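You operate a simulated robot arm through the tools that you are given. There is no shell and no other tool. Be economical: measure what you need, move in short steps, check, and stop when the job is done.

You run a simulated robot arm. Do the job below in one go: nothing can be reset, and whatever is moved stays where it is left.

Task
Turn the left pump dial to 5. Turn the speed dial to 80 rpm. Press the filter button three times. Put the yellow stopper from the bench in front of the water unit on the front strip of the spectrometer top and the blue stopper on the desk left of the printer. Open the left computer drawer, take the ink cartridge marked "black" from there and put it on the desk left of the printer, then shut the drawer. Put the paper roll on the mixing bench top. Open the centrifuge drawer, put the white roll inside and shut the drawer again. Open the sash, fetch the large tube labelled "W57" from the worktop of the fume cupboard and stand it on the bench in front of the water unit and shut the sash again. Switch the white switch on. Open the spectrometer drawer, put the blue pad on the table top away inside, then shut the drawer. The order is free. Set down upright: ink cartridge, large tube, blue pad.

The check looks at the end state, three seconds after you hand in, the way a careful person would. Anything else that was tipped, shoved, dropped, spilled or broken makes it a failure. A push-on lid holds only when it is set on centred and level and pressed home; a screw cap is set on level and turned clockwise until tight.

Robot
A 7-joint arm with a two-finger parallel gripper on a trunk, on a base that drives. Base frame: it is fixed to the floor where the robot stands at the start and does not move with it; the origin is under the middle of the robot, x ahead of it, y to its left, z up. Readings come in mm, rad, newtons and seconds.
With the tool pointing down near the work surface it reaches from about 100 to 640 mm from the robot's upright axis, wherever it stands. Its first joint turns from -2.007 to 2.007 rad. Places, roughly: bench in front of the water unit (38x25 cm) [-2520, 2980, 880]; blue pad (6x5x6 cm) [-800, 2800, 900]; c1 drawer [-1700, 4400, 700]; centrifuge drawer [-1700, 4300, 700]; desk left of the printer (32x22 cm) [-600, -800, 880]; filter button [-1900, 3600, 1700]; front strip of the spectrometer top (34x18 cm) [-40, -700, 1380]; ink cartridge [-1000, -500, 750]; large tube [-500, 4250, 1000]; left computer drawer [-1100, -500, 700]; left pump dial [500, 0, 1100]; mixing bench top [-2800, 300, 900]; n1 drawer [0, -800, 700]; paper roll (11x11x11 cm) [-1400, -300, 900]; sash [-700, 4100, 1200]; spectrometer drawer [-100, -800, 700]; speed dial [200, 0, 1100]; stopper [-2500, 3000, 1000]; white roll (8x8x6 cm) [-2000, 100, 900]; white switch [-200, 3700, 1200]. Payload 3.91 kg.
The tool frame sits at the grasp point between the pads (the TCP): z along the fingers, y along the line on which they close. The tips reach 30 mm beyond it. Largest opening 110 mm; finger width 20, thickness 10; the body of the gripper, 48 by 112 mm, starts 55 mm behind the TCP.
Orientation is that of the tool frame in the base frame, as a unit quaternion [x, y, z, w]. With the fingers straight down and closing along the base's y, the tool's x points along the base's -x, its y along +y and its z along -z.

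Tools
- The arm moves only by the tool servo_tool. Its argument "moves" is a list that holds one entry, the list of rows, each a list of 7 numbers: the turn, a rotation vector about the tool's x, y, z in rad, then the shift along the tool's x, y, z in mm, then the gripper command, from -1 (shut) to 1 (fully open), values between in proportion. In form: [[[rx, ry, rz, x, y, z, hand], ...]]. A call has 1 to 20 rows; each row shifts and turns the commanded pose from where the row before left it, along the tool's axes as they then stand. A row lasts 0.2 s, in which the tool goes at most 50 mm and 0.15 rad; a call with a longer step from one row to the next is refused whole, and so is a gripper value outside its range. Where a pose cannot be reached the arm comes as near as it can. A force on the tool above 40 N (or 10 N above the force at the start of the call, whichever is more), or a blocked arm, ends the call early, and 0.2 s more pass. The fingers move at their own pace (about 108 mm/s each) and stop on an object; they squeeze with about 30 N. The grip force told is the motor's: it shows also when the fingers shut on nothing. Time passes only in rows, and 0.2 s behind the last, so rows that do not move let the fingers close. It gives the time, the measured TCP pose, the force on the tool (base axes), the opening and the grip force at its end, in the units of the frame above (readings bear some noise), with the torque about the TCP (base axes, N m) and any sound that the robot's microphone picked up.
- Cameras (640 x 400 px; columns grow to the right, rows downward): "scene" is now at [-42.6, 79.4, 1803.4]; the picture's right is [-0.98, -0.22, 0.00], its down [-0.17, 0.76, -0.63] and it looks along [0.14, -0.61, -0.78] (base axes); focal length 214 px, centre (320, 200). "wrist" rides on the gripper at [72, 17, -103] in the tool frame; the picture's right is [-0.23, 0.97, 0.00], its down [-0.76, -0.18, -0.62] and it looks along [-0.61, -0.14, 0.78] (tool axes); focal length 222 px, centre (320, 200). There is no depth. A picture from a camera that has moved, and an enlarged one, comes with that camera's place and axes in the base frame and with its lens.
- get_image(camera): a new picture of that camera. The clock stands still meanwhile.
- move_column(by): slides the trunk up (or, below 0, down) by that many mm; the arm and the scene camera ride with it, the base frame stays. It gives what a move gives, with no picture.
- drive_base(legs): drives the robot by 1 to 6 legs, each [ahead, turn to the left] in mm and rad, along the robot's own axes; the way and the turn of a leg run together, so that a leg with both is an arc; at most 1500 mm and 3.142 rad a leg. The arm and the cameras ride along, it lands a little off, and it stops where it bumps. It gives what a move gives.
- head_to(pan, tilt): turns the head with the scene camera to pan (to the left, within 2.705 rad either way) and tilt (down, from -0.506 to 1.204), counted from straight ahead of the robot. It gives what a move gives.
- zoom(camera, box): a new picture of the part [left, top, right, bottom] of that camera's present view, enlarged. The clock stands still meanwhile.
- finish_job(): hands the job in; it is judged then, once.

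Work in short steps. Places have to be worked out from the pictures, the camera data and where the tool is seen: move nearer, look again, correct. Check each grasp and each placing, and mend what went wrong. You have 588 turns and 360 pictures in all, those below and enlarged ones among them. Open the gripper and draw the arm clear of the work before you hand the job in, unless the task says otherwise.

The tools are called after ">>>" by a JSON object that holds its "op" and its "data". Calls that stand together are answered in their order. servo_tool: Moves the arm, as the interface text tells. Its arguments: {"type":"object","properties":{"moves":{"type":"array","items":{"type":"array","items":{"type":"array","items":{"type":"number"}}}}},"required":["moves"]} The other tools are called the same way: move_column (by) slides the trunk up or down; drive_base (legs) drives the base; head_to (pan, tilt) turns the head that bears the scene camera; get_image (camera) takes a picture; zoom (camera, box) takes an enlarged picture of a part of a camera's view; finish_job () hands the job in.

At the start:

```text
clock: 0.0
position: [-58.6, -321.5, 1531.7]
tool_rot: [0.0, 1.0, 0.0, 0.0]
force: [0.8, -0.4, 0.2]
torque: [0.0, 0.05, -0.03]
width: 109.8
grip_force: 0.0
trunk travel left (down, up): [-925.0, 65.0]
robot x, y, heading: [0.2, -0.6, 0.001]
head pan, tilt: [-1.349, 0.895]
```

scene: 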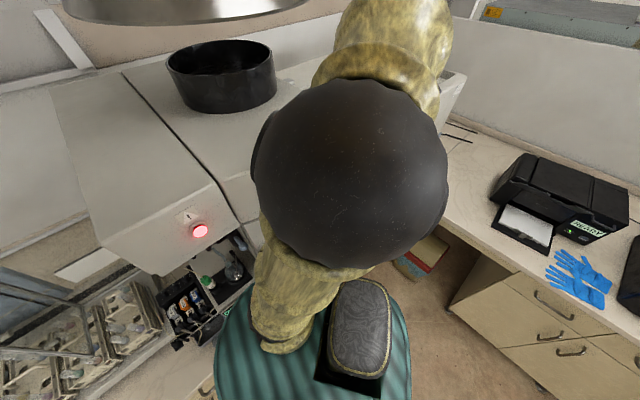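
wrist: 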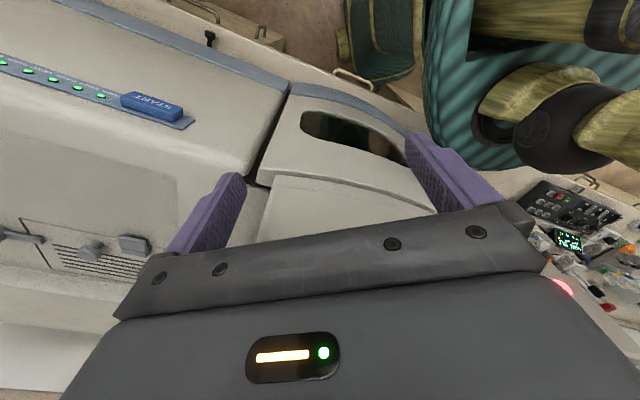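

The start pictures show the robot beside the spectrometer. I'll look around first, starting with straight ahead where the pump and speed dials should be.

>>> {"op": "head_to", "data": {"pan": 0, "tilt": 0.7}}

>>> {"op": "get_image", "data": {"camera": "scene"}}

>>> {"op": "head_to", "data": {"pan": 1.57, "tilt": 0.4}}

>>> {"op": "get_image", "data": {"camera": "scene"}}

>>> {"op": "head_to", "data": {"pan": 2.7, "tilt": 0.4}}

>>> {"op": "get_image", "data": {"camera": "scene"}}

>>> {"op": "head_to", "data": {"pan": -2.4, "tilt": 0.5}}

>>> {"op": "get_image", "data": {"camera": "scene"}}

```text
clock: 1.5
position: [-57.7, -319.3, 1531.2]
tool_rot: [0.0, 1.0, 0.0, 0.0]
force: [0.0, 0.3, 0.2]
torque: [0.0, -0.01, 0.0]
width: 110.0
grip_force: 0.1
trunk travel left (down, up): [-925.0, 65.0]
robot x, y, heading: [-2.8, -1.1, -0.003]
head pan, tilt: [0.0, 0.7]
```

```text
357 pictures are left
camera scene: at [25.7, 153.3, 1819.1], right [0.0, -1.0, 0.0], down [-0.64, 0.0, -0.76], along [0.76, 0.0, -0.64], focal length 214 px, centre (320, 200)
```

scene: 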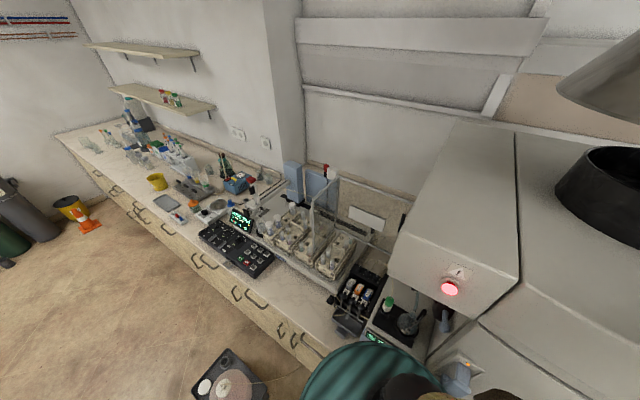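

```text
clock: 3.1
position: [-58.0, -321.5, 1530.0]
tool_rot: [0.001, 1.0, 0.0, 0.0]
force: [0.0, 0.8, 0.4]
torque: [0.0, 0.02, 0.0]
width: 110.0
grip_force: 0.1
trunk travel left (down, up): [-925.0, 65.0]
robot x, y, heading: [-0.1, -1.2, 0.001]
head pan, tilt: [1.571, 0.4]
```

```text
356 pictures are left
camera scene: at [-59.2, 246.1, 1846.0], right [1.0, 0.0, 0.0], down [0.0, -0.39, -0.92], along [0.0, 0.92, -0.39], focal length 214 px, centre (320, 200)
```

scene: 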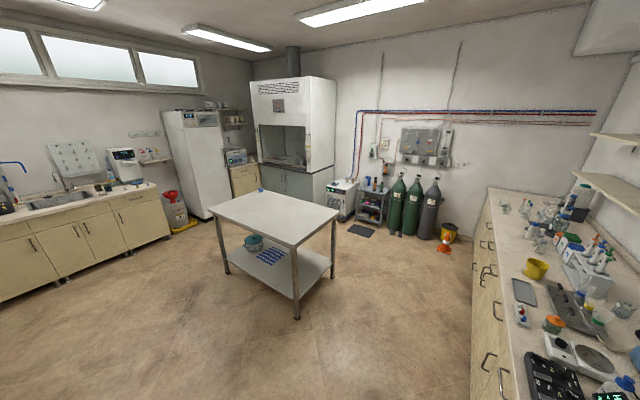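

```text
clock: 4.5
position: [-57.8, -320.8, 1531.6]
tool_rot: [0.001, 1.0, 0.0, 0.0]
force: [0.2, 0.0, 0.9]
torque: [0.01, 0.01, -0.03]
width: 110.0
grip_force: 0.0
trunk travel left (down, up): [-925.0, 65.0]
robot x, y, heading: [0.2, -0.3, 0.001]
head pan, tilt: [2.7, 0.4]
```

```text
355 pictures are left
camera scene: at [-143.0, 193.1, 1846.0], right [0.43, 0.9, 0.0], down [0.35, -0.17, -0.92], along [-0.83, 0.39, -0.39], focal length 214 px, centre (320, 200)
```

scene: 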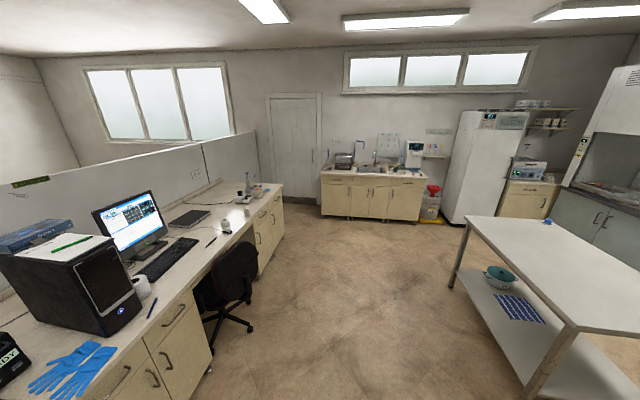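

```text
clock: 8.5
position: [-56.8, -321.4, 1530.4]
tool_rot: [0.0, 1.0, 0.0, 0.0]
force: [0.4, -0.1, 0.2]
torque: [0.0, -0.06, -0.03]
width: 109.9
grip_force: 0.0
trunk travel left (down, up): [-925.0, 65.0]
robot x, y, heading: [0.7, 0.6, -0.002]
head pan, tilt: [-2.4, 0.499]
```

```text
354 pictures are left
camera scene: at [-126.4, 91.9, 1836.8], right [-0.68, 0.74, 0.0], down [0.35, 0.32, -0.88], along [-0.65, -0.59, -0.48], focal length 214 px, centre (320, 200)
```

scene: 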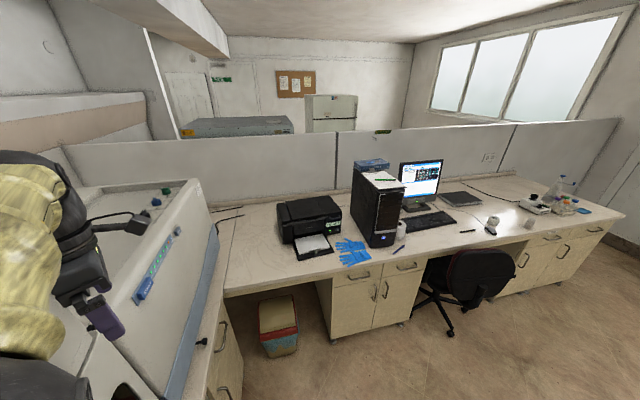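

Good overview. I look closer at the near bench (pump/speed dials) and spectrometer top.

>>> {"op": "head_to", "data": {"pan": -0.3, "tilt": 1.0}}

>>> {"op": "get_image", "data": {"camera": "scene"}}

>>> {"op": "zoom", "data": {"camera": "scene", "box": [200, 50, 440, 200]}}

>>> {"op": "zoom", "data": {"camera": "wrist", "box": [500, 150, 640, 300]}}

```text
clock: 10.5
position: [-57.1, -320.0, 1530.8]
tool_rot: [0.0, 1.0, 0.0, 0.0]
force: [-0.1, 0.2, -0.6]
torque: [-0.09, 0.0, 0.01]
width: 109.9
grip_force: 0.1
trunk travel left (down, up): [-925.0, 65.0]
robot x, y, heading: [-2.5, -1.7, -0.001]
head pan, tilt: [-0.3, 1.0]
```

```text
353 pictures are left
camera scene: at [7.2, 132.7, 1795.7], right [-0.3, -0.96, 0.0], down [-0.8, 0.25, -0.54], along [0.52, -0.16, -0.84], focal length 214 px, centre (320, 200)
```

scene: 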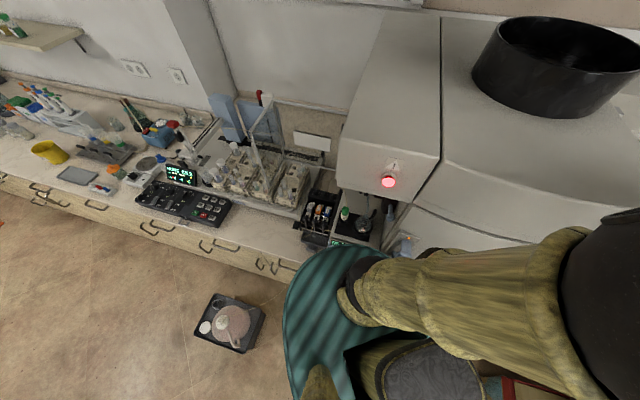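

```text
2.67 times, centred on (320, 125) of scene
camera zoom: at [7.2, 132.7, 1795.7], right [-0.3, -0.96, 0.0], down [-0.8, 0.25, -0.54], along [0.52, -0.16, -0.84], focal length 572 px, centre (320, 400)
```

zoom: 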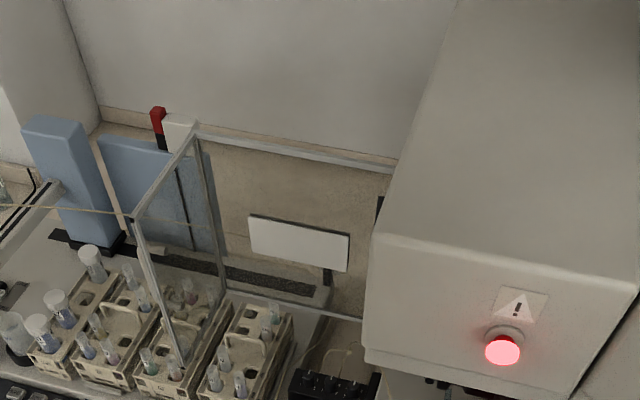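

```text
2.67 times, centred on (570, 225) of wrist
camera zoom: at [-129.1, -303.6, 1633.3], right [0.23, 0.97, 0.0], down [0.76, -0.18, 0.62], along [0.61, -0.14, -0.78], focal length 592 px, centre (-347, 133)
```

zoom: 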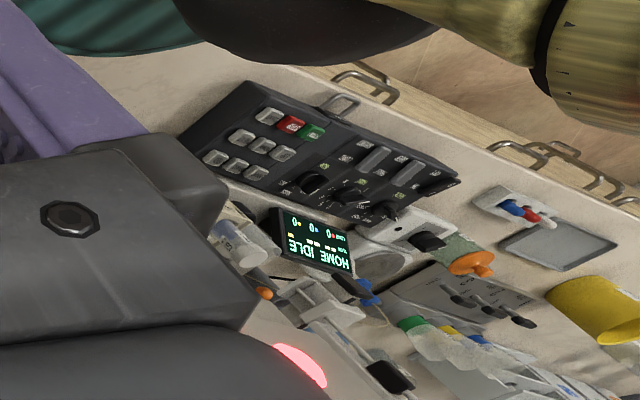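

The pump and stirrer seem to be right ahead, hidden by my own arm. I back off 400 mm to see their fronts.

>>> {"op": "drive_base", "data": {"legs": [[-400, 0]]}}

>>> {"op": "head_to", "data": {"pan": -0.1, "tilt": 0.8}}

>>> {"op": "get_image", "data": {"camera": "scene"}}

>>> {"op": "get_image", "data": {"camera": "wrist"}}

```text
clock: 13.4
position: [-461.7, -321.5, 1530.2]
tool_rot: [-0.001, 1.0, 0.0, 0.0]
force: [-0.3, 0.4, 0.1]
torque: [0.01, -0.02, -0.01]
width: 110.2
grip_force: 0.1
trunk travel left (down, up): [-925.0, 65.0]
robot x, y, heading: [-403.9, 2.6, -0.0]
head pan, tilt: [-0.3, 1.0]
```

```text
clock: 14.1
position: [-460.5, -321.3, 1530.2]
tool_rot: [-0.001, 1.0, 0.0, 0.0]
force: [0.5, -0.1, -0.1]
torque: [0.02, 0.0, 0.0]
width: 109.7
grip_force: 0.0
trunk travel left (down, up): [-925.0, 65.0]
robot x, y, heading: [-403.2, 0.0, 0.0]
head pan, tilt: [-0.099, 0.799]
```

```text
350 pictures are left
camera scene: at [-382.5, 145.0, 1810.8], right [-0.1, -1.0, 0.0], down [-0.71, 0.07, -0.7], along [0.69, -0.07, -0.72], focal length 214 px, centre (320, 200)
```

scene: 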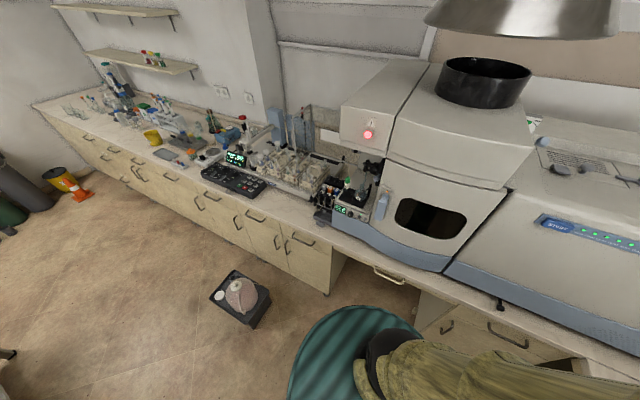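

```text
349 pictures are left
camera wrist: at [-531.8, -304.2, 1633.3], right [0.23, 0.97, 0.0], down [0.76, -0.18, 0.62], along [0.61, -0.14, -0.78], focal length 222 px, centre (320, 200)
```

wrist: 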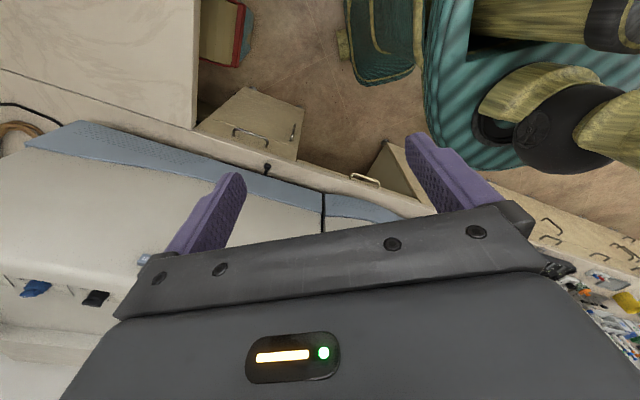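

The bench runs diagonally (edge direction about (0.5, 0.87)). I zoom onto the pump and stirrer.

>>> {"op": "zoom", "data": {"camera": "scene", "box": [290, 150, 410, 225]}}

>>> {"op": "zoom", "data": {"camera": "scene", "box": [190, 125, 350, 225]}}

>>> {"op": "zoom", "data": {"camera": "scene", "box": [440, 160, 640, 285]}}

```text
5.33 times, centred on (350, 188) of scene
camera zoom: at [-382.5, 145.0, 1810.8], right [-0.1, -1.0, 0.0], down [-0.71, 0.07, -0.7], along [0.69, -0.07, -0.72], focal length 1144 px, centre (160, 267)
```

zoom: 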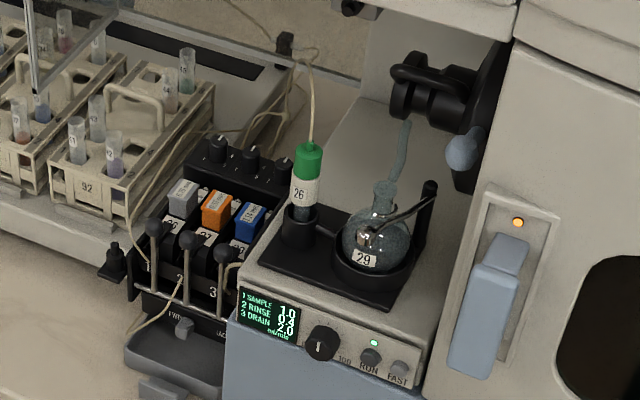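

```text
4.00 times, centred on (270, 175) of scene
camera zoom: at [-382.5, 145.0, 1810.8], right [-0.1, -1.0, 0.0], down [-0.71, 0.07, -0.7], along [0.69, -0.07, -0.72], focal length 858 px, centre (520, 300)
```

zoom: 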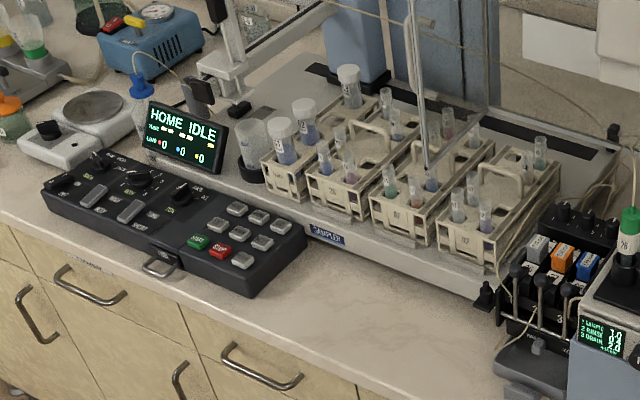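

```text
3.20 times, centred on (540, 222) of scene
camera zoom: at [-382.5, 145.0, 1810.8], right [-0.1, -1.0, 0.0], down [-0.71, 0.07, -0.7], along [0.69, -0.07, -0.72], focal length 686 px, centre (-384, 128)
```

zoom: 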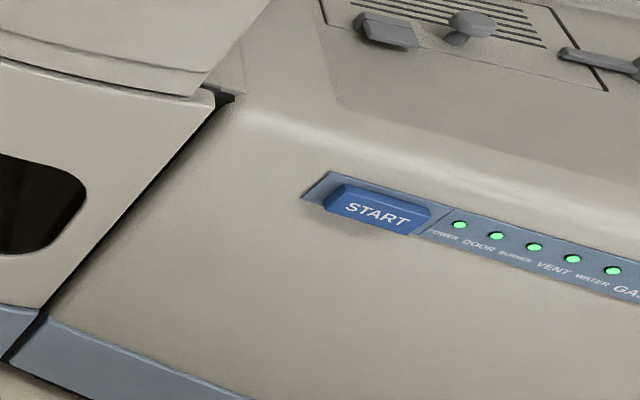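

The speed dial is the knob left of RUN on the stirrer unit, and the pump dials sit behind the cassettes. I drive to face the bench squarely in front of them.

>>> {"op": "drive_base", "data": {"legs": [[0, 0.56], [319, 0], [0, -1.11]]}}

>>> {"op": "head_to", "data": {"pan": 0, "tilt": 0.9}}

>>> {"op": "get_image", "data": {"camera": "scene"}}

```text
clock: 22.7
position: [-355.2, -69.8, 1530.4]
tool_rot: [0.278, 0.961, 0.001, 0.0]
force: [0.1, -0.5, -0.5]
torque: [0.0, 0.02, -0.01]
width: 109.9
grip_force: 0.0
trunk travel left (down, up): [-925.0, 65.0]
robot x, y, heading: [-133.9, 168.4, -0.562]
head pan, tilt: [-0.099, 0.799]
```

```text
clock: 23.4
position: [-354.2, -71.2, 1531.3]
tool_rot: [0.28, 0.96, 0.001, 0.0]
force: [0.2, 0.5, -0.7]
torque: [0.02, -0.01, -0.01]
width: 109.9
grip_force: 0.0
trunk travel left (down, up): [-925.0, 65.0]
robot x, y, heading: [-131.0, 170.3, -0.564]
head pan, tilt: [0.0, 0.901]
```

```text
345 pictures are left
camera scene: at [-37.9, 290.7, 1803.0], right [-0.54, -0.84, 0.0], down [-0.66, 0.42, -0.62], along [0.52, -0.33, -0.78], focal length 214 px, centre (320, 200)
```

scene: 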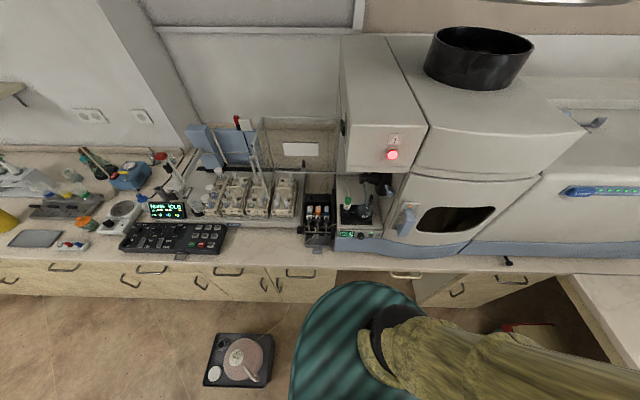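

Well aligned now. I zoom on the dials.

>>> {"op": "zoom", "data": {"camera": "scene", "box": [290, 170, 410, 245]}}

```text
5.33 times, centred on (350, 208) of scene
camera zoom: at [-37.9, 290.7, 1803.0], right [-0.54, -0.84, 0.0], down [-0.66, 0.42, -0.62], along [0.52, -0.33, -0.78], focal length 1144 px, centre (160, 160)
```

zoom: 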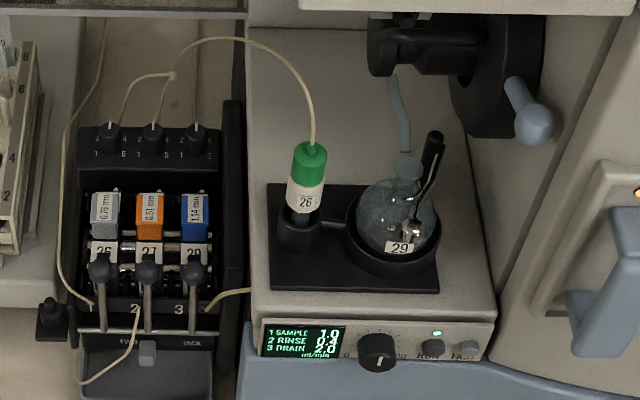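

From two views: speed dial ≈ (211,-50,1085), left pump dial ≈ (499,0,1060). I lower the trunk and bring the tool in front of the robot.

>>> {"op": "move_column", "data": {"by": -330}}

>>> {"op": "servo_tool", "data": {"moves": [[[0, 0, 0, -31, 20, 0, 0], [0, 0, 0, -31, 20, 0, 0], [0, 0, 0, -31, 20, 0, 0], [0, 0, 0, -31, 20, 0, 0], [0, 0, 0, -31, 20, 0, 0], [0, 0, 0, -31, 20, 0, 0], [0, 0, 0, -31, 20, 0, 0], [0, 0, 0, -31, 20, 0, 0], [0, 0, 0, -31, 20, 0, 0], [0, 0, 0, -31, 20, 0, 0]]]}}

>>> {"op": "get_image", "data": {"camera": "scene"}}

```text
clock: 26.6
position: [-354.1, -69.7, 1200.9]
tool_rot: [0.279, 0.96, 0.0, 0.0]
force: [0.3, 0.1, 0.2]
torque: [-0.02, 0.0, 0.0]
width: 110.1
grip_force: 0.0
trunk travel left (down, up): [-595.0, 395.0]
robot x, y, heading: [-136.4, 168.8, -0.563]
head pan, tilt: [0.0, 0.901]
```

```text
clock: 28.8
position: [-5.6, -94.4, 1193.7]
tool_rot: [0.28, 0.96, 0.0, -0.001]
force: [0.8, 0.3, -0.1]
torque: [0.01, -0.01, -0.02]
width: 55.1
grip_force: 0.1
out of reach, approached as far as the arm can: row 5, 6, 7
trunk travel left (down, up): [-595.0, 395.0]
robot x, y, heading: [-131.3, 169.6, -0.565]
head pan, tilt: [0.0, 0.901]
```

```text
343 pictures are left
camera scene: at [-37.2, 290.4, 1472.9], right [-0.54, -0.84, 0.0], down [-0.66, 0.42, -0.62], along [0.52, -0.33, -0.78], focal length 214 px, centre (320, 200)
```

scene: 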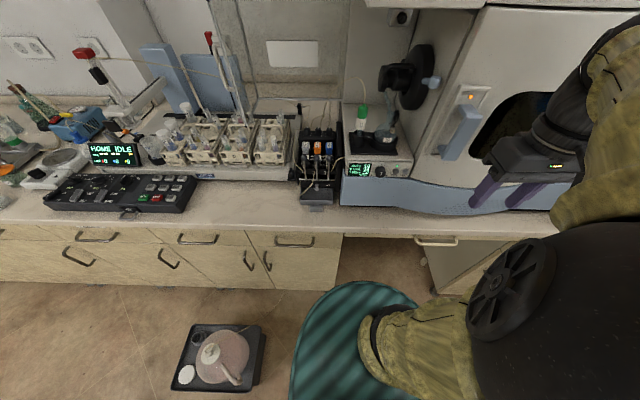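

Arm behaves well. I back the base 150 mm for working room, then tilt the tool toward horizontal-forward and centre it in front of the speed dial.

>>> {"op": "drive_base", "data": {"legs": [[-150, 0]]}}

>>> {"op": "servo_tool", "data": {"moves": [[[0, 0, 0, -10, 30, 0, 0], [0, 0, 0, -10, 30, 0, 0], [0, 0, 0, -10, 30, 0, 0], [0, 0, 0, -10, 30, 0, 0], [0, 0, 0, -10, 30, 0, 0], [0, -0.143, 0, 0, 0, 0, 0], [0, -0.143, 0, 0, 0, 0, 0], [0, -0.143, 0, 0, 0, 0, 0], [0, -0.143, 0, 0, 0, 0, 0], [0, -0.143, 0, 0, 0, 0, 0], [0, -0.143, 0, 0, 0, 0, 0], [0, -0.143, 0, 0, 0, 0, 0], [0, -0.143, 0, 0, 0, 0, 0], [0, -0.143, 0, 0, 0, 0, 0], [0, -0.143, 0, 0, 0, 0, 0], [0, -0.141, 0, 0, 0, 0, 0]]]}}

>>> {"op": "get_image", "data": {"camera": "wrist"}}

>>> {"op": "get_image", "data": {"camera": "scene"}}

```text
clock: 30.3
position: [-134.1, -10.7, 1194.1]
tool_rot: [0.279, 0.96, 0.001, 0.0]
force: [0.5, -0.6, 0.1]
torque: [-0.03, -0.04, 0.0]
width: 54.8
grip_force: 0.1
trunk travel left (down, up): [-595.0, 395.0]
robot x, y, heading: [-257.0, 250.7, -0.566]
head pan, tilt: [0.0, 0.901]
```

```text
clock: 33.7
position: [143.0, -6.9, 1173.2]
tool_rot: [0.206, 0.713, -0.186, 0.644]
force: [0.4, -0.3, 1.4]
torque: [0.01, 0.02, 0.0]
width: 55.0
grip_force: 0.1
out of reach, approached as far as the arm can: row 2, 6, 7, 8, 9, 10, 11, 12, 13, 14, 15, 16
trunk travel left (down, up): [-595.0, 395.0]
robot x, y, heading: [-262.9, 252.4, -0.566]
head pan, tilt: [0.0, 0.901]
```

```text
342 pictures are left
camera wrist: at [60.6, 67.2, 1111.3], right [0.54, 0.81, 0.23], down [-0.55, 0.14, 0.82], along [0.63, -0.57, 0.52], focal length 222 px, centre (320, 200)
```

wrist: 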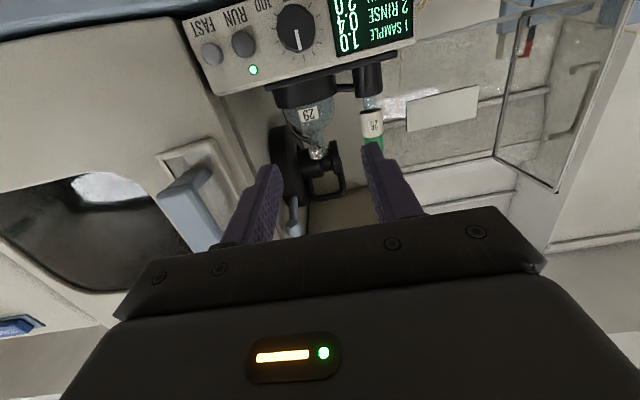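

```text
341 pictures are left
camera scene: at [-164.2, 371.0, 1472.9], right [-0.54, -0.84, 0.0], down [-0.66, 0.42, -0.62], along [0.52, -0.33, -0.78], focal length 214 px, centre (320, 200)
```

scene: 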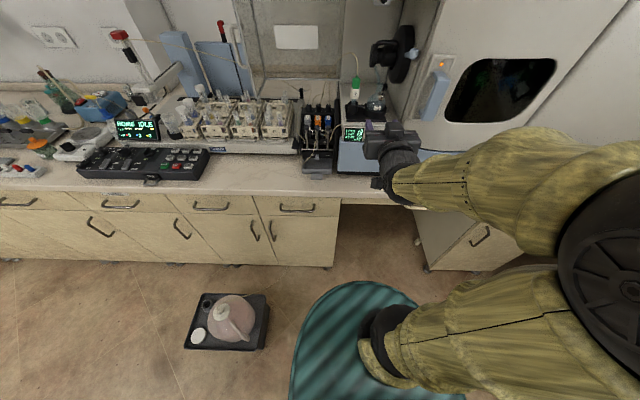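

Tool is centred left-right and 80 mm short of the dial, 90 mm high. Zoom to read the dial scale.

>>> {"op": "zoom", "data": {"camera": "wrist", "box": [180, 0, 420, 100]}}

```text
2.67 times, centred on (300, 50) of wrist
camera zoom: at [60.6, 67.2, 1111.3], right [0.54, 0.81, 0.23], down [-0.55, 0.14, 0.82], along [0.63, -0.57, 0.52], focal length 592 px, centre (373, 600)
```

zoom: 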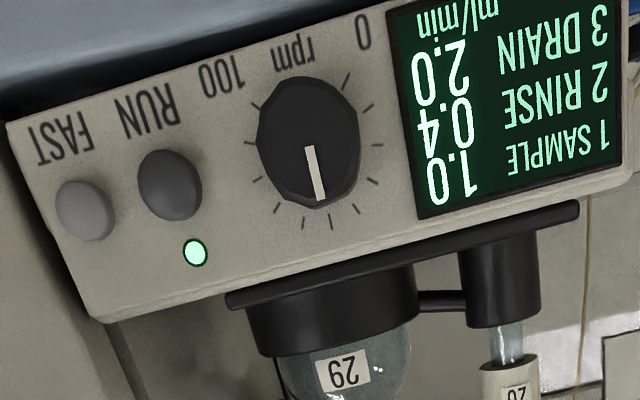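

The dial reads 0 lower-left to 100 lower-right (27° per 10), pointer now ≈52 at nearly straight up; I need ≈ +1.3 rad clockwise (+rz). I move down to the dial height and pre-rotate so the fingers close nearly vertically.

>>> {"op": "servo_tool", "data": {"moves": [[[0, 0, 0.13, 28, 0, 0, 0], [0, 0, 0.13, 0, 0, 0, 0], [0, 0, 0.13, 0, 0, 0, 0], [0, 0, 0.13, 0, 0, 0, 0], [0, 0, 0.13, 0, 0, 0, 0], [0, 0, 0.13, 0, 0, 0, 0], [0, 0, 0.13, 0, 0, 0, 0]]]}}

>>> {"op": "get_image", "data": {"camera": "wrist"}}

```text
clock: 35.3
position: [153.7, -12.3, 1157.4]
tool_rot: [0.499, 0.549, 0.116, 0.66]
force: [-0.5, -0.4, 0.8]
torque: [0.0, -0.02, -0.01]
width: 54.9
grip_force: 0.0
out of reach, approached as far as the arm can: row 1
trunk travel left (down, up): [-595.0, 395.0]
robot x, y, heading: [-261.0, 250.4, -0.561]
head pan, tilt: [0.0, 0.901]
```

```text
339 pictures are left
camera wrist: at [101.9, 101.3, 1136.7], right [0.3, 0.3, 0.9], down [-0.88, -0.29, 0.39], along [0.38, -0.91, 0.18], focal length 222 px, centre (320, 200)
```

wrist: 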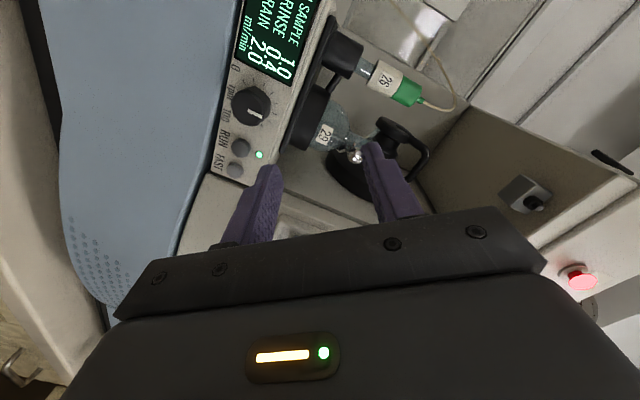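

Tool is slightly nose-down; I correct and drop to dial height 60 mm short of it.

>>> {"op": "servo_tool", "data": {"moves": [[[-0.04, -0.03, 0, 20, -27, 7, 0], [-0.04, -0.03, 0, 20, -27, 7, 0], [0, 0, 0, 0, 0, 0, 0]]]}}

>>> {"op": "get_image", "data": {"camera": "wrist"}}

>>> {"op": "get_image", "data": {"camera": "scene"}}

```text
clock: 35.9
position: [179.3, -32.3, 1121.4]
tool_rot: [0.483, 0.528, 0.119, 0.688]
force: [0.7, -0.3, -0.1]
torque: [0.03, -0.01, 0.01]
width: 55.0
grip_force: 0.1
out of reach, approached as far as the arm can: row 1, 2
trunk travel left (down, up): [-595.0, 395.0]
robot x, y, heading: [-261.1, 251.5, -0.569]
head pan, tilt: [0.0, 0.901]
stopped in row 2: the force on the tool passed its limit at 71 N (the readings are from after the stop); the commanded pose is now the measured one
```

```text
338 pictures are left
camera wrist: at [128.9, 81.3, 1091.5], right [0.24, 0.34, 0.91], down [-0.9, -0.27, 0.34], along [0.36, -0.9, 0.24], focal length 222 px, centre (320, 200)
```

wrist: 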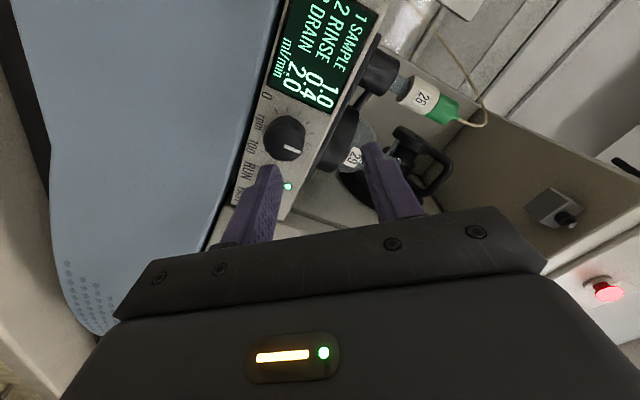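

```text
337 pictures are left
camera scene: at [-163.5, 370.7, 1472.9], right [-0.54, -0.84, 0.0], down [-0.66, 0.42, -0.62], along [0.52, -0.33, -0.78], focal length 214 px, centre (320, 200)
```

scene: 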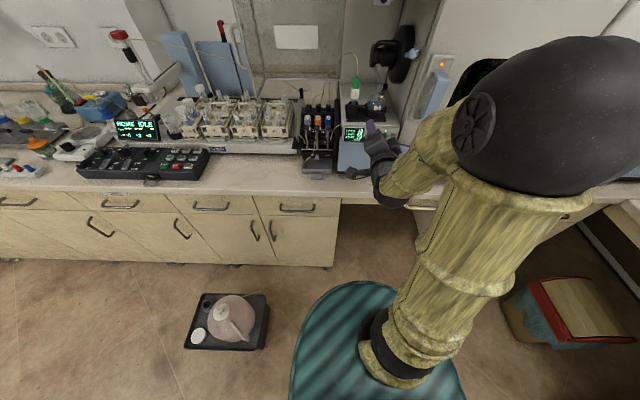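

A contact occurred: the reach-limit pushed the tool forward into the unit. I back the base off 150 mm and check that nothing shifted.

>>> {"op": "drive_base", "data": {"legs": [[-150, 0]]}}

>>> {"op": "zoom", "data": {"camera": "scene", "box": [280, 60, 440, 160]}}

>>> {"op": "get_image", "data": {"camera": "wrist"}}

```text
clock: 37.4
position: [51.5, 47.4, 1120.7]
tool_rot: [0.484, 0.527, 0.119, 0.689]
force: [-0.1, -0.3, -0.3]
torque: [-0.01, -0.03, 0.06]
width: 55.1
grip_force: 0.1
trunk travel left (down, up): [-595.0, 395.0]
robot x, y, heading: [-388.6, 329.4, -0.566]
head pan, tilt: [0.0, 0.901]
```

```text
4.00 times, centred on (360, 110) of scene
camera zoom: at [-291.0, 451.5, 1473.0], right [-0.54, -0.84, 0.0], down [-0.66, 0.42, -0.62], along [0.52, -0.33, -0.78], focal length 858 px, centre (160, 560)
```

zoom: 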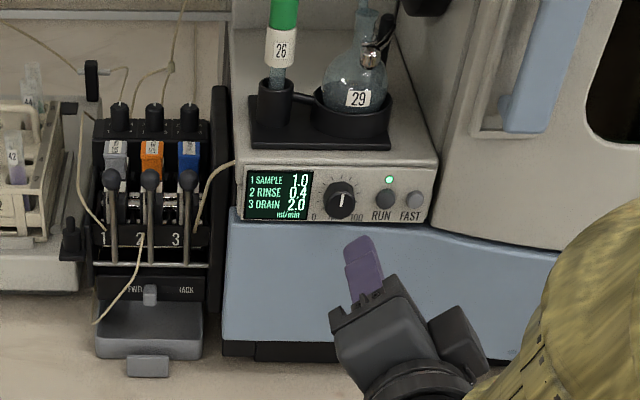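

```text
335 pictures are left
camera wrist: at [1.9, 161.8, 1092.2], right [0.24, 0.34, 0.91], down [-0.9, -0.27, 0.34], along [0.36, -0.9, 0.24], focal length 222 px, centre (320, 200)
```

wrist: 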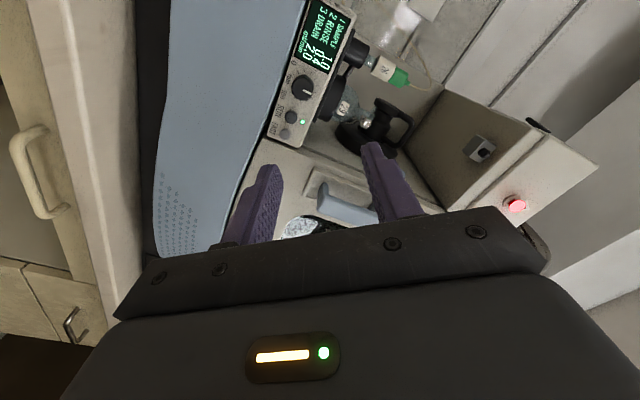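

Nothing moved. I test the reach by going 33 mm straight down here in free space.

>>> {"op": "servo_tool", "data": {"moves": [[[-0.012, -0.009, 0, 10, -13, 0, 0], [-0.012, -0.009, 0, 10, -13, 0, 0], [0, 0, 0, 0, 0, 0, 0]]]}}

```text
clock: 38.2
position: [64.2, 39.9, 1093.9]
tool_rot: [0.475, 0.52, 0.122, 0.699]
force: [-0.4, -0.2, -0.5]
torque: [0.01, 0.02, 0.0]
width: 55.2
grip_force: 0.1
out of reach, approached as far as the arm can: row 1, 2
trunk travel left (down, up): [-595.0, 395.0]
robot x, y, heading: [-383.6, 332.7, -0.566]
head pan, tilt: [0.0, 0.901]
```

Still reach-limited near the body. I lower the trunk 200 mm and raise the tool correspondingly to see whether this is a better posture.

>>> {"op": "move_column", "data": {"by": -150}}

>>> {"op": "servo_tool", "data": {"moves": [[[0, 0, 0, -18, 24, 0, 0], [0, 0, 0, -18, 24, 0, 0], [0, 0, 0, -18, 24, 0, 0], [0, 0, 0, -18, 24, 0, 0], [0, 0, 0, -18, 24, 0, 0], [0, 0, 0, 0, 0, 0, 0]]]}}

>>> {"op": "get_image", "data": {"camera": "scene"}}

```text
clock: 39.9
position: [63.7, 40.4, 943.7]
tool_rot: [0.476, 0.52, 0.122, 0.699]
force: [0.4, -0.1, -0.3]
torque: [-0.01, -0.03, -0.01]
width: 55.0
grip_force: 0.0
trunk travel left (down, up): [-445.0, 545.0]
robot x, y, heading: [-389.6, 329.9, -0.566]
head pan, tilt: [0.0, 0.901]
```

```text
clock: 41.3
position: [63.7, 41.6, 1094.1]
tool_rot: [0.476, 0.521, 0.119, 0.699]
force: [-0.3, 0.1, -0.7]
torque: [0.05, 0.02, 0.0]
width: 55.1
grip_force: 0.0
trunk travel left (down, up): [-445.0, 545.0]
robot x, y, heading: [-387.7, 331.5, -0.563]
head pan, tilt: [0.0, 0.901]
```

```text
334 pictures are left
camera scene: at [-290.6, 451.2, 1322.9], right [-0.54, -0.84, 0.0], down [-0.66, 0.42, -0.62], along [0.52, -0.33, -0.78], focal length 214 px, centre (320, 200)
```

scene: 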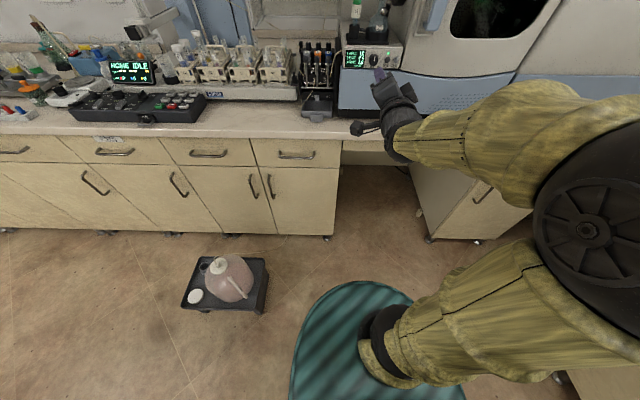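

Now within reach. I align on the dial's axis and approach to about 50 mm before the knob, then look.

>>> {"op": "servo_tool", "data": {"moves": [[[0, 0, 0, 6, -3, 30, 0], [0, 0, 0, 0, 0, 30, 0], [0, 0, 0, 0, 0, 30, 0], [0, 0, 0, 0, 0, 30, 0], [0, 0, 0, 0, 0, 0, 0]]]}}

>>> {"op": "get_image", "data": {"camera": "wrist"}}

>>> {"op": "zoom", "data": {"camera": "scene", "box": [320, 20, 440, 95]}}

```text
clock: 42.5
position: [168.1, -20.6, 1088.2]
tool_rot: [0.476, 0.52, 0.122, 0.699]
force: [-0.2, 0.2, -0.4]
torque: [-0.02, -0.02, -0.02]
width: 55.1
grip_force: 0.0
trunk travel left (down, up): [-445.0, 545.0]
robot x, y, heading: [-386.3, 330.2, -0.563]
head pan, tilt: [0.0, 0.901]
```

```text
333 pictures are left
camera wrist: at [118.4, 93.3, 1056.1], right [0.22, 0.35, 0.91], down [-0.91, -0.26, 0.32], along [0.35, -0.9, 0.26], focal length 222 px, centre (320, 200)
```

wrist: 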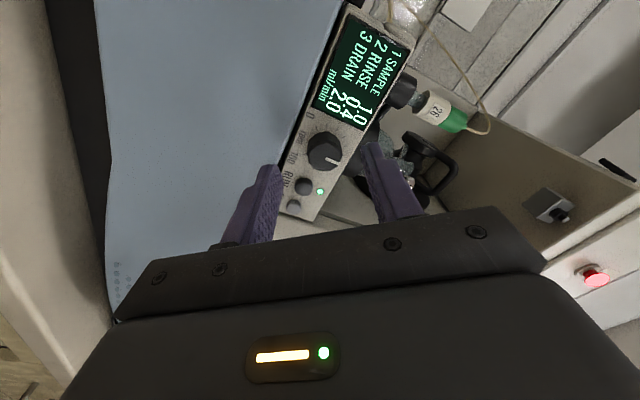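

```text
5.33 times, centred on (380, 58) of scene
camera zoom: at [-290.3, 451.0, 1322.9], right [-0.54, -0.84, 0.0], down [-0.66, 0.42, -0.62], along [0.52, -0.33, -0.78], focal length 1144 px, centre (0, 960)
```

zoom: 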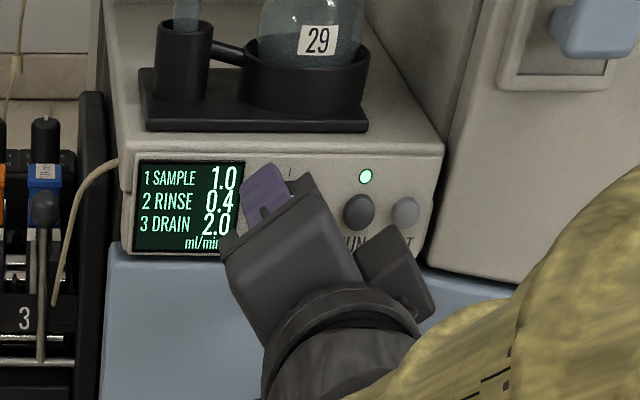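

Knob centre is ~5 mm up (tool +y) of my axis. I correct and advance 33 mm so the pads straddle the knob.

>>> {"op": "servo_tool", "data": {"moves": [[[0, 0, 0, -1, 4.5, 11, 0], [0, 0, 0, 0, 0, 11, 0], [0, 0, 0, 0, 0, 11, 0], [0, 0, 0, 0, 0, 0, 0]]]}}

>>> {"op": "zoom", "data": {"camera": "wrist", "box": [240, 60, 440, 260]}}

>>> {"op": "zoom", "data": {"camera": "scene", "box": [320, 20, 440, 95]}}

```text
clock: 43.5
position: [193.6, -32.9, 1093.5]
tool_rot: [0.475, 0.521, 0.121, 0.699]
force: [-20.1, 14.9, -7.4]
torque: [-0.25, -0.21, 0.52]
width: 52.9
grip_force: 0.1
trunk travel left (down, up): [-445.0, 545.0]
robot x, y, heading: [-382.1, 330.0, -0.565]
head pan, tilt: [0.0, 0.901]
```

```text
2.00 times, centred on (340, 160) of wrist
camera zoom: at [144.4, 79.9, 1060.8], right [0.22, 0.36, 0.91], down [-0.91, -0.26, 0.32], along [0.35, -0.9, 0.27], focal length 444 px, centre (280, 280)
```

zoom: 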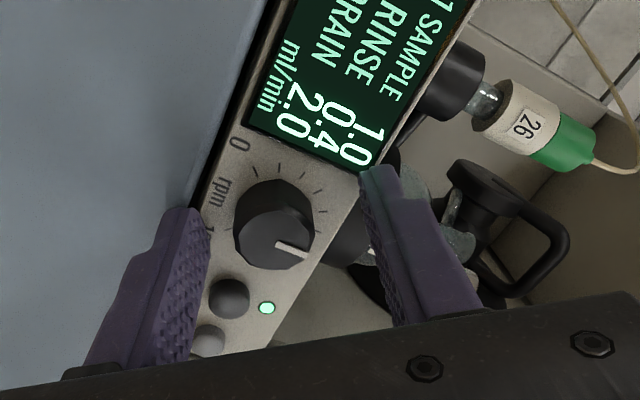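

```text
5.33 times, centred on (380, 58) of scene
camera zoom: at [-293.3, 453.2, 1322.8], right [-0.54, -0.84, 0.0], down [-0.66, 0.42, -0.62], along [0.53, -0.33, -0.78], focal length 1144 px, centre (0, 960)
```

zoom: 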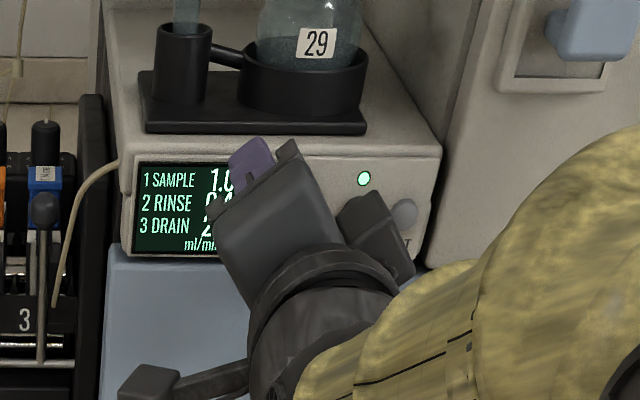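

Upper fingertip touches the panel; knob is centred between the pads. I ease back 4 mm and close on the knob.

>>> {"op": "servo_tool", "data": {"moves": [[[0, 0, 0, 0, 0, -4, 0], [0, 0, 0, 0, 0, 0, -1], [0, 0, 0, 0, 0, 0, -1], [0, 0, 0, 0, 0, 0, -1]]]}}

>>> {"op": "zoom", "data": {"camera": "wrist", "box": [240, 60, 440, 260]}}

```text
clock: 44.5
position: [192.4, -34.6, 1092.7]
tool_rot: [0.476, 0.52, 0.12, 0.699]
force: [-2.0, -3.3, -4.1]
torque: [-0.03, -0.09, -0.47]
width: 25.4
grip_force: 45.6
trunk travel left (down, up): [-445.0, 545.0]
robot x, y, heading: [-386.9, 331.2, -0.566]
head pan, tilt: [0.0, 0.901]
```

```text
2.00 times, centred on (340, 160) of wrist
camera zoom: at [143.2, 78.0, 1059.5], right [0.22, 0.35, 0.91], down [-0.91, -0.26, 0.32], along [0.35, -0.9, 0.26], focal length 444 px, centre (280, 280)
```

zoom: 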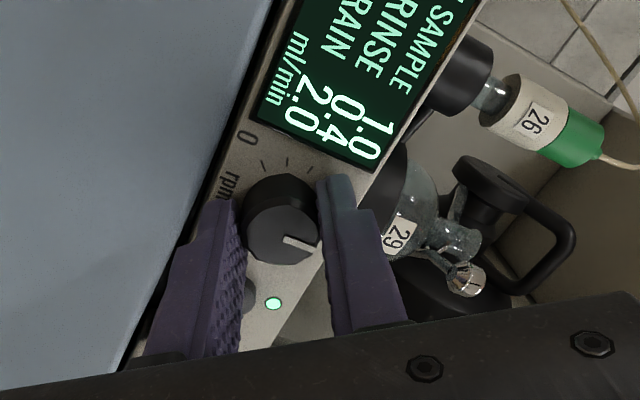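

Gripped the knob (25 mm). I turn it clockwise by 1.25 rad, holding the TCP on the axis.

>>> {"op": "servo_tool", "data": {"moves": [[[0, 0, 0.125, 0, 0, 0, -1], [0, 0, 0.125, 0, 0, 0, -1], [0, 0, 0.125, 0, 0, 0, -1], [0, 0, 0.125, 0, 0, 0, -1], [0, 0, 0.125, 0, 0, 0, -1], [0, 0, 0.125, 0, 0, 0, -1], [0, 0, 0.125, 0, 0, 0, -1], [0, 0, 0.125, 0, 0, 0, -1], [0, 0, 0.125, 0, 0, 0, -1], [0, 0, 0.125, 0, 0, 0, -1]]]}}

>>> {"op": "zoom", "data": {"camera": "wrist", "box": [240, 60, 440, 260]}}

```text
clock: 46.7
position: [192.8, -33.8, 1092.8]
tool_rot: [0.689, 0.14, 0.508, 0.496]
force: [1.2, -11.0, 9.0]
torque: [-0.34, -0.46, 0.09]
width: 25.3
grip_force: 45.1
trunk travel left (down, up): [-445.0, 545.0]
robot x, y, heading: [-382.8, 330.3, -0.566]
head pan, tilt: [0.0, 0.901]
```

```text
2.00 times, centred on (340, 160) of wrist
camera zoom: at [133.2, 64.0, 1146.5], right [-0.4, -0.61, 0.68], down [-0.81, -0.11, -0.58], along [0.43, -0.78, -0.45], focal length 444 px, centre (280, 280)
```

zoom: 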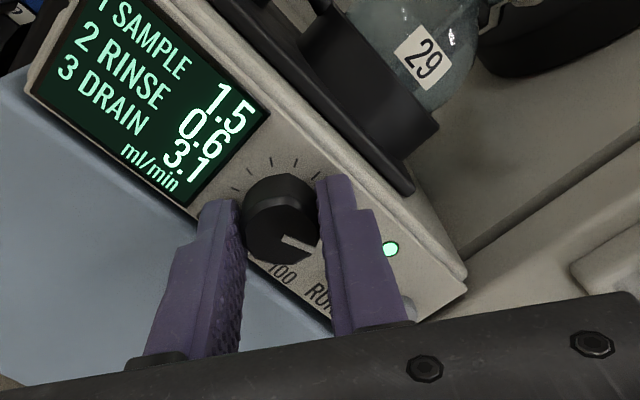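

The display went up proportionally (drain 2.0→3.1). I release and retreat to read the pointer.

>>> {"op": "servo_tool", "data": {"moves": [[[0, 0, 0, 0, 0, 0, 0], [0, 0, 0, 0, 0, 0, 0], [0, 0, 0, 0, 0, -25, 0], [0, 0, 0, 0, 0, -25, 0]]]}}

>>> {"op": "zoom", "data": {"camera": "wrist", "box": [240, 60, 440, 260]}}

```text
clock: 47.7
position: [149.5, -5.0, 1091.6]
tool_rot: [0.689, 0.144, 0.507, 0.497]
force: [-0.3, -0.6, 0.6]
torque: [-0.01, 0.02, -0.01]
width: 54.9
grip_force: 0.1
trunk travel left (down, up): [-445.0, 545.0]
robot x, y, heading: [-385.7, 332.4, -0.567]
head pan, tilt: [0.0, 0.901]
```

```text
2.00 times, centred on (340, 160) of wrist
camera zoom: at [91.8, 92.9, 1145.0], right [-0.4, -0.61, 0.68], down [-0.81, -0.12, -0.58], along [0.43, -0.78, -0.45], focal length 444 px, centre (280, 280)
```

zoom: 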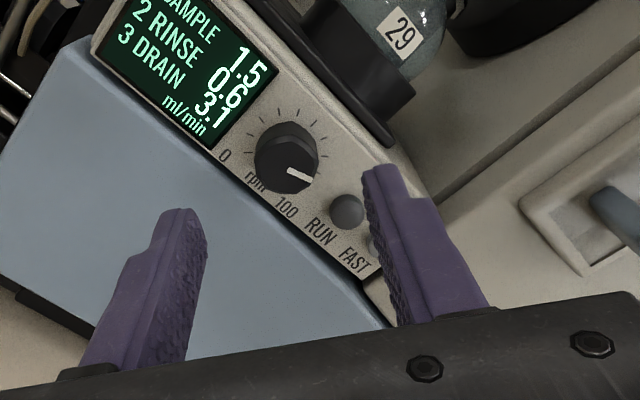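

>>> {"op": "zoom", "data": {"camera": "wrist", "box": [284, 114, 364, 164]}}

>>> {"op": "zoom", "data": {"camera": "scene", "box": [340, 30, 420, 80]}}

```text
8.00 times, centred on (324, 139) of wrist
camera zoom: at [91.8, 92.9, 1145.0], right [-0.4, -0.61, 0.68], down [-0.81, -0.12, -0.58], along [0.43, -0.78, -0.45], focal length 1777 px, centre (288, 688)
```

zoom: 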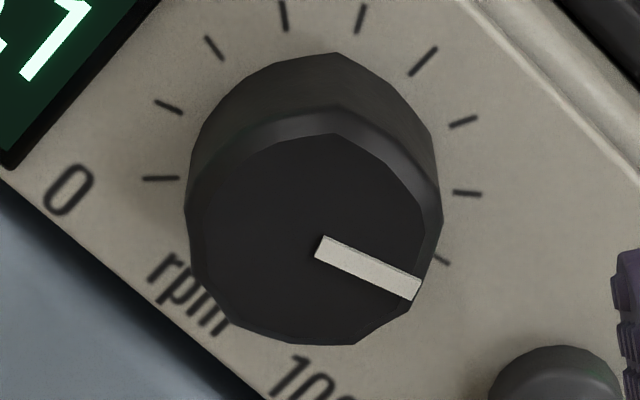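

```text
8.00 times, centred on (380, 55) of scene
camera zoom: at [-290.5, 451.2, 1322.9], right [-0.54, -0.84, 0.0], down [-0.66, 0.42, -0.62], along [0.52, -0.33, -0.78], focal length 1716 px, centre (-160, 1360)
```

zoom: 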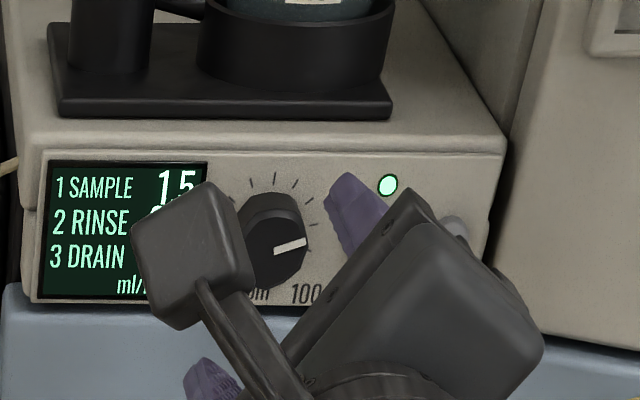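

Pointer ≈77 (display 3.1 = 0.04·rpm suggests 76–78). I regrip and turn ~0.15 rad more; target display 1.6 / 0.6 / 3.2.

>>> {"op": "servo_tool", "data": {"moves": [[[0, 0, 0, 0, 0, 25, 0], [0, 0, 0, 0, 0, 25, 0], [0, 0, 0, 0, 0, 0, -1], [0, 0, 0, 0, 0, 0, -1], [0, 0, 0.07, 0, 0, 0, -1], [0, 0, 0.07, 0, 0, 0, -1], [0, 0, 0, 0, 0, 0, -1], [0, 0, 0, 0, 0, 0, 0], [0, 0, 0, 0, 0, 0, 0], [0, 0, 0, 0, 0, -25, 0], [0, 0, 0, 0, 0, -25, 0]]]}}

>>> {"op": "zoom", "data": {"camera": "wrist", "box": [264, 99, 364, 164]}}

```text
clock: 50.1
position: [150.0, -6.0, 1092.3]
tool_rot: [0.699, 0.095, 0.541, 0.459]
force: [0.2, 0.3, -0.1]
torque: [-0.01, 0.02, 0.01]
width: 55.1
grip_force: 0.0
trunk travel left (down, up): [-445.0, 545.0]
robot x, y, heading: [-387.4, 330.1, -0.565]
head pan, tilt: [0.0, 0.901]
```

```text
6.15 times, centred on (314, 132) of wrist
camera zoom: at [87.2, 85.3, 1152.2], right [-0.44, -0.69, 0.57], down [-0.76, -0.04, -0.64], along [0.47, -0.72, -0.51], focal length 1367 px, centre (357, 622)
```

zoom: 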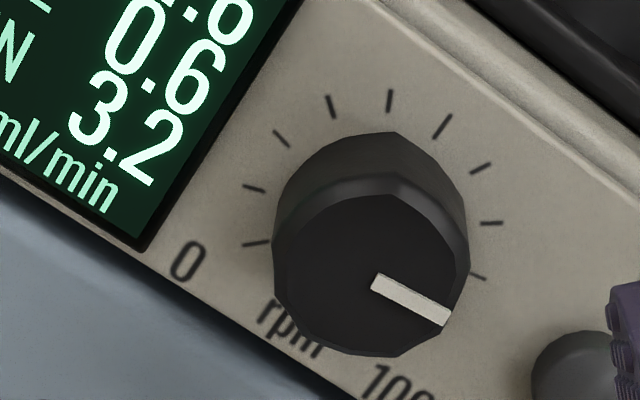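

Display 3.2 and pointer exactly on the 80 tick: speed dial done. I unwind the wrist and pitch the tool down for the pump dials.

>>> {"op": "servo_tool", "data": {"moves": [[[0, 0, -0.15, 0, 0, -30, 0], [0, 0, -0.15, 0, 0, 0, 0], [0, 0, -0.15, 0, 0, 0, 0], [0, 0, -0.15, 0, 0, 0, 0], [0, 0, -0.15, 0, 0, 0, 0], [0, 0, -0.15, 0, 0, 0, 0], [0, 0, -0.15, 0, 0, 0, 0], [0, 0, -0.15, 0, 0, 0, 0], [0, 0, -0.15, 0, 0, 0, 0], [0, 0, -0.15, 0, 0, 0, 0], [0, 0, -0.15, 0, 0, 0, 0], [0, 0, -0.15, 0, 0, 0, 0], [0, 0, -0.15, 0, 0, 0, 0], [0, 0, -0.15, 0, 0, 0, 0], [0, 0, -0.15, 0, 0, 0, 0], [0, 0, -0.05, 0, 0, 0, 0]]]}}

>>> {"op": "servo_tool", "data": {"moves": [[[0, 0.14, 0, 0, 0, 0, 0], [0, 0.14, 0, 0, 0, 0, 0], [0, 0.14, 0, 0, 0, 0, 0], [0, 0.14, 0, 0, 0, 0, 0], [0, 0.14, 0, 0, 0, 0, 0], [0, 0.14, 0, 0, 0, 0, 0], [0, 0.14, 0, 0, 0, 0, 0], [0, 0, 0, 0, 0, -30, 0], [0, 0, 0, 0, 0, -30, 0], [0, 0, 0, 0, 0, -30, 0], [0, 0, 0, 0, 0, -30, 0], [0, 0, 0, 0, 0, -30, 0]]]}}

```text
clock: 53.5
position: [126.1, 9.1, 1091.4]
tool_rot: [0.198, 0.677, -0.198, 0.681]
force: [0.7, 0.0, -0.2]
torque: [0.01, 0.04, -0.01]
width: 55.0
grip_force: 0.0
trunk travel left (down, up): [-445.0, 545.0]
robot x, y, heading: [-385.8, 330.2, -0.567]
head pan, tilt: [0.0, 0.901]
```

```text
clock: 56.1
position: [53.0, 55.4, 1215.8]
tool_rot: [0.269, 0.917, -0.081, 0.282]
force: [1.2, -0.1, -0.4]
torque: [0.01, 0.02, -0.01]
width: 55.0
grip_force: 0.0
trunk travel left (down, up): [-445.0, 545.0]
robot x, y, heading: [-382.8, 328.3, -0.569]
head pan, tilt: [0.0, 0.901]
```

I drive to stand in front of the pump, tool still high at z≈1216.

>>> {"op": "drive_base", "data": {"legs": [[0, 0.48], [400, 0], [0, -0.48]]}}

>>> {"op": "get_image", "data": {"camera": "wrist"}}

>>> {"op": "get_image", "data": {"camera": "scene"}}

```text
clock: 60.9
position: [520.7, 256.3, 1213.9]
tool_rot: [0.043, 0.955, -0.012, 0.293]
force: [0.1, -0.7, 0.7]
torque: [-0.02, 0.01, 0.0]
width: 55.0
grip_force: 0.0
trunk travel left (down, up): [-445.0, 545.0]
robot x, y, heading: [3.4, 294.2, -0.09]
head pan, tilt: [0.0, 0.901]
stopped in leg 2: the robot was blocked; the commanded pose is now the measured one
```

```text
323 pictures are left
camera wrist: at [406.4, 283.7, 1259.1], right [0.27, 0.95, 0.13], down [0.26, -0.2, 0.94], along [0.93, -0.22, -0.31], focal length 222 px, centre (320, 200)
```

wrist: 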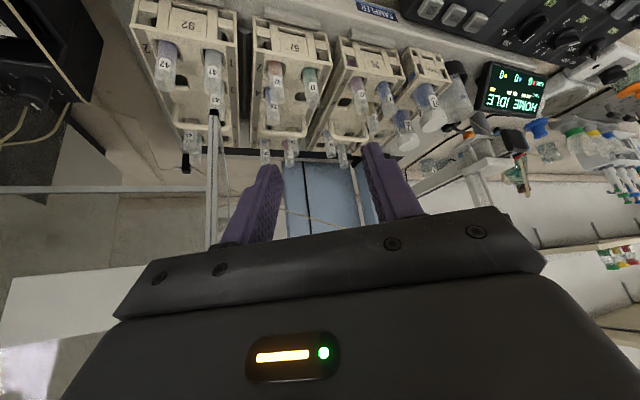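

```text
322 pictures are left
camera scene: at [32.7, 448.5, 1322.9], right [-0.08, -1.0, 0.0], down [-0.78, 0.07, -0.62], along [0.62, -0.05, -0.78], focal length 214 px, centre (320, 200)
```

scene: 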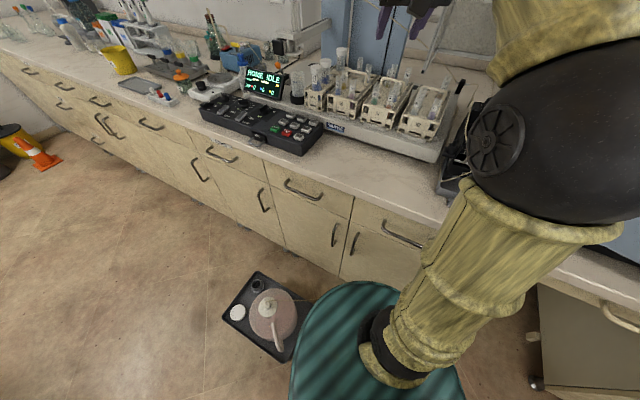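

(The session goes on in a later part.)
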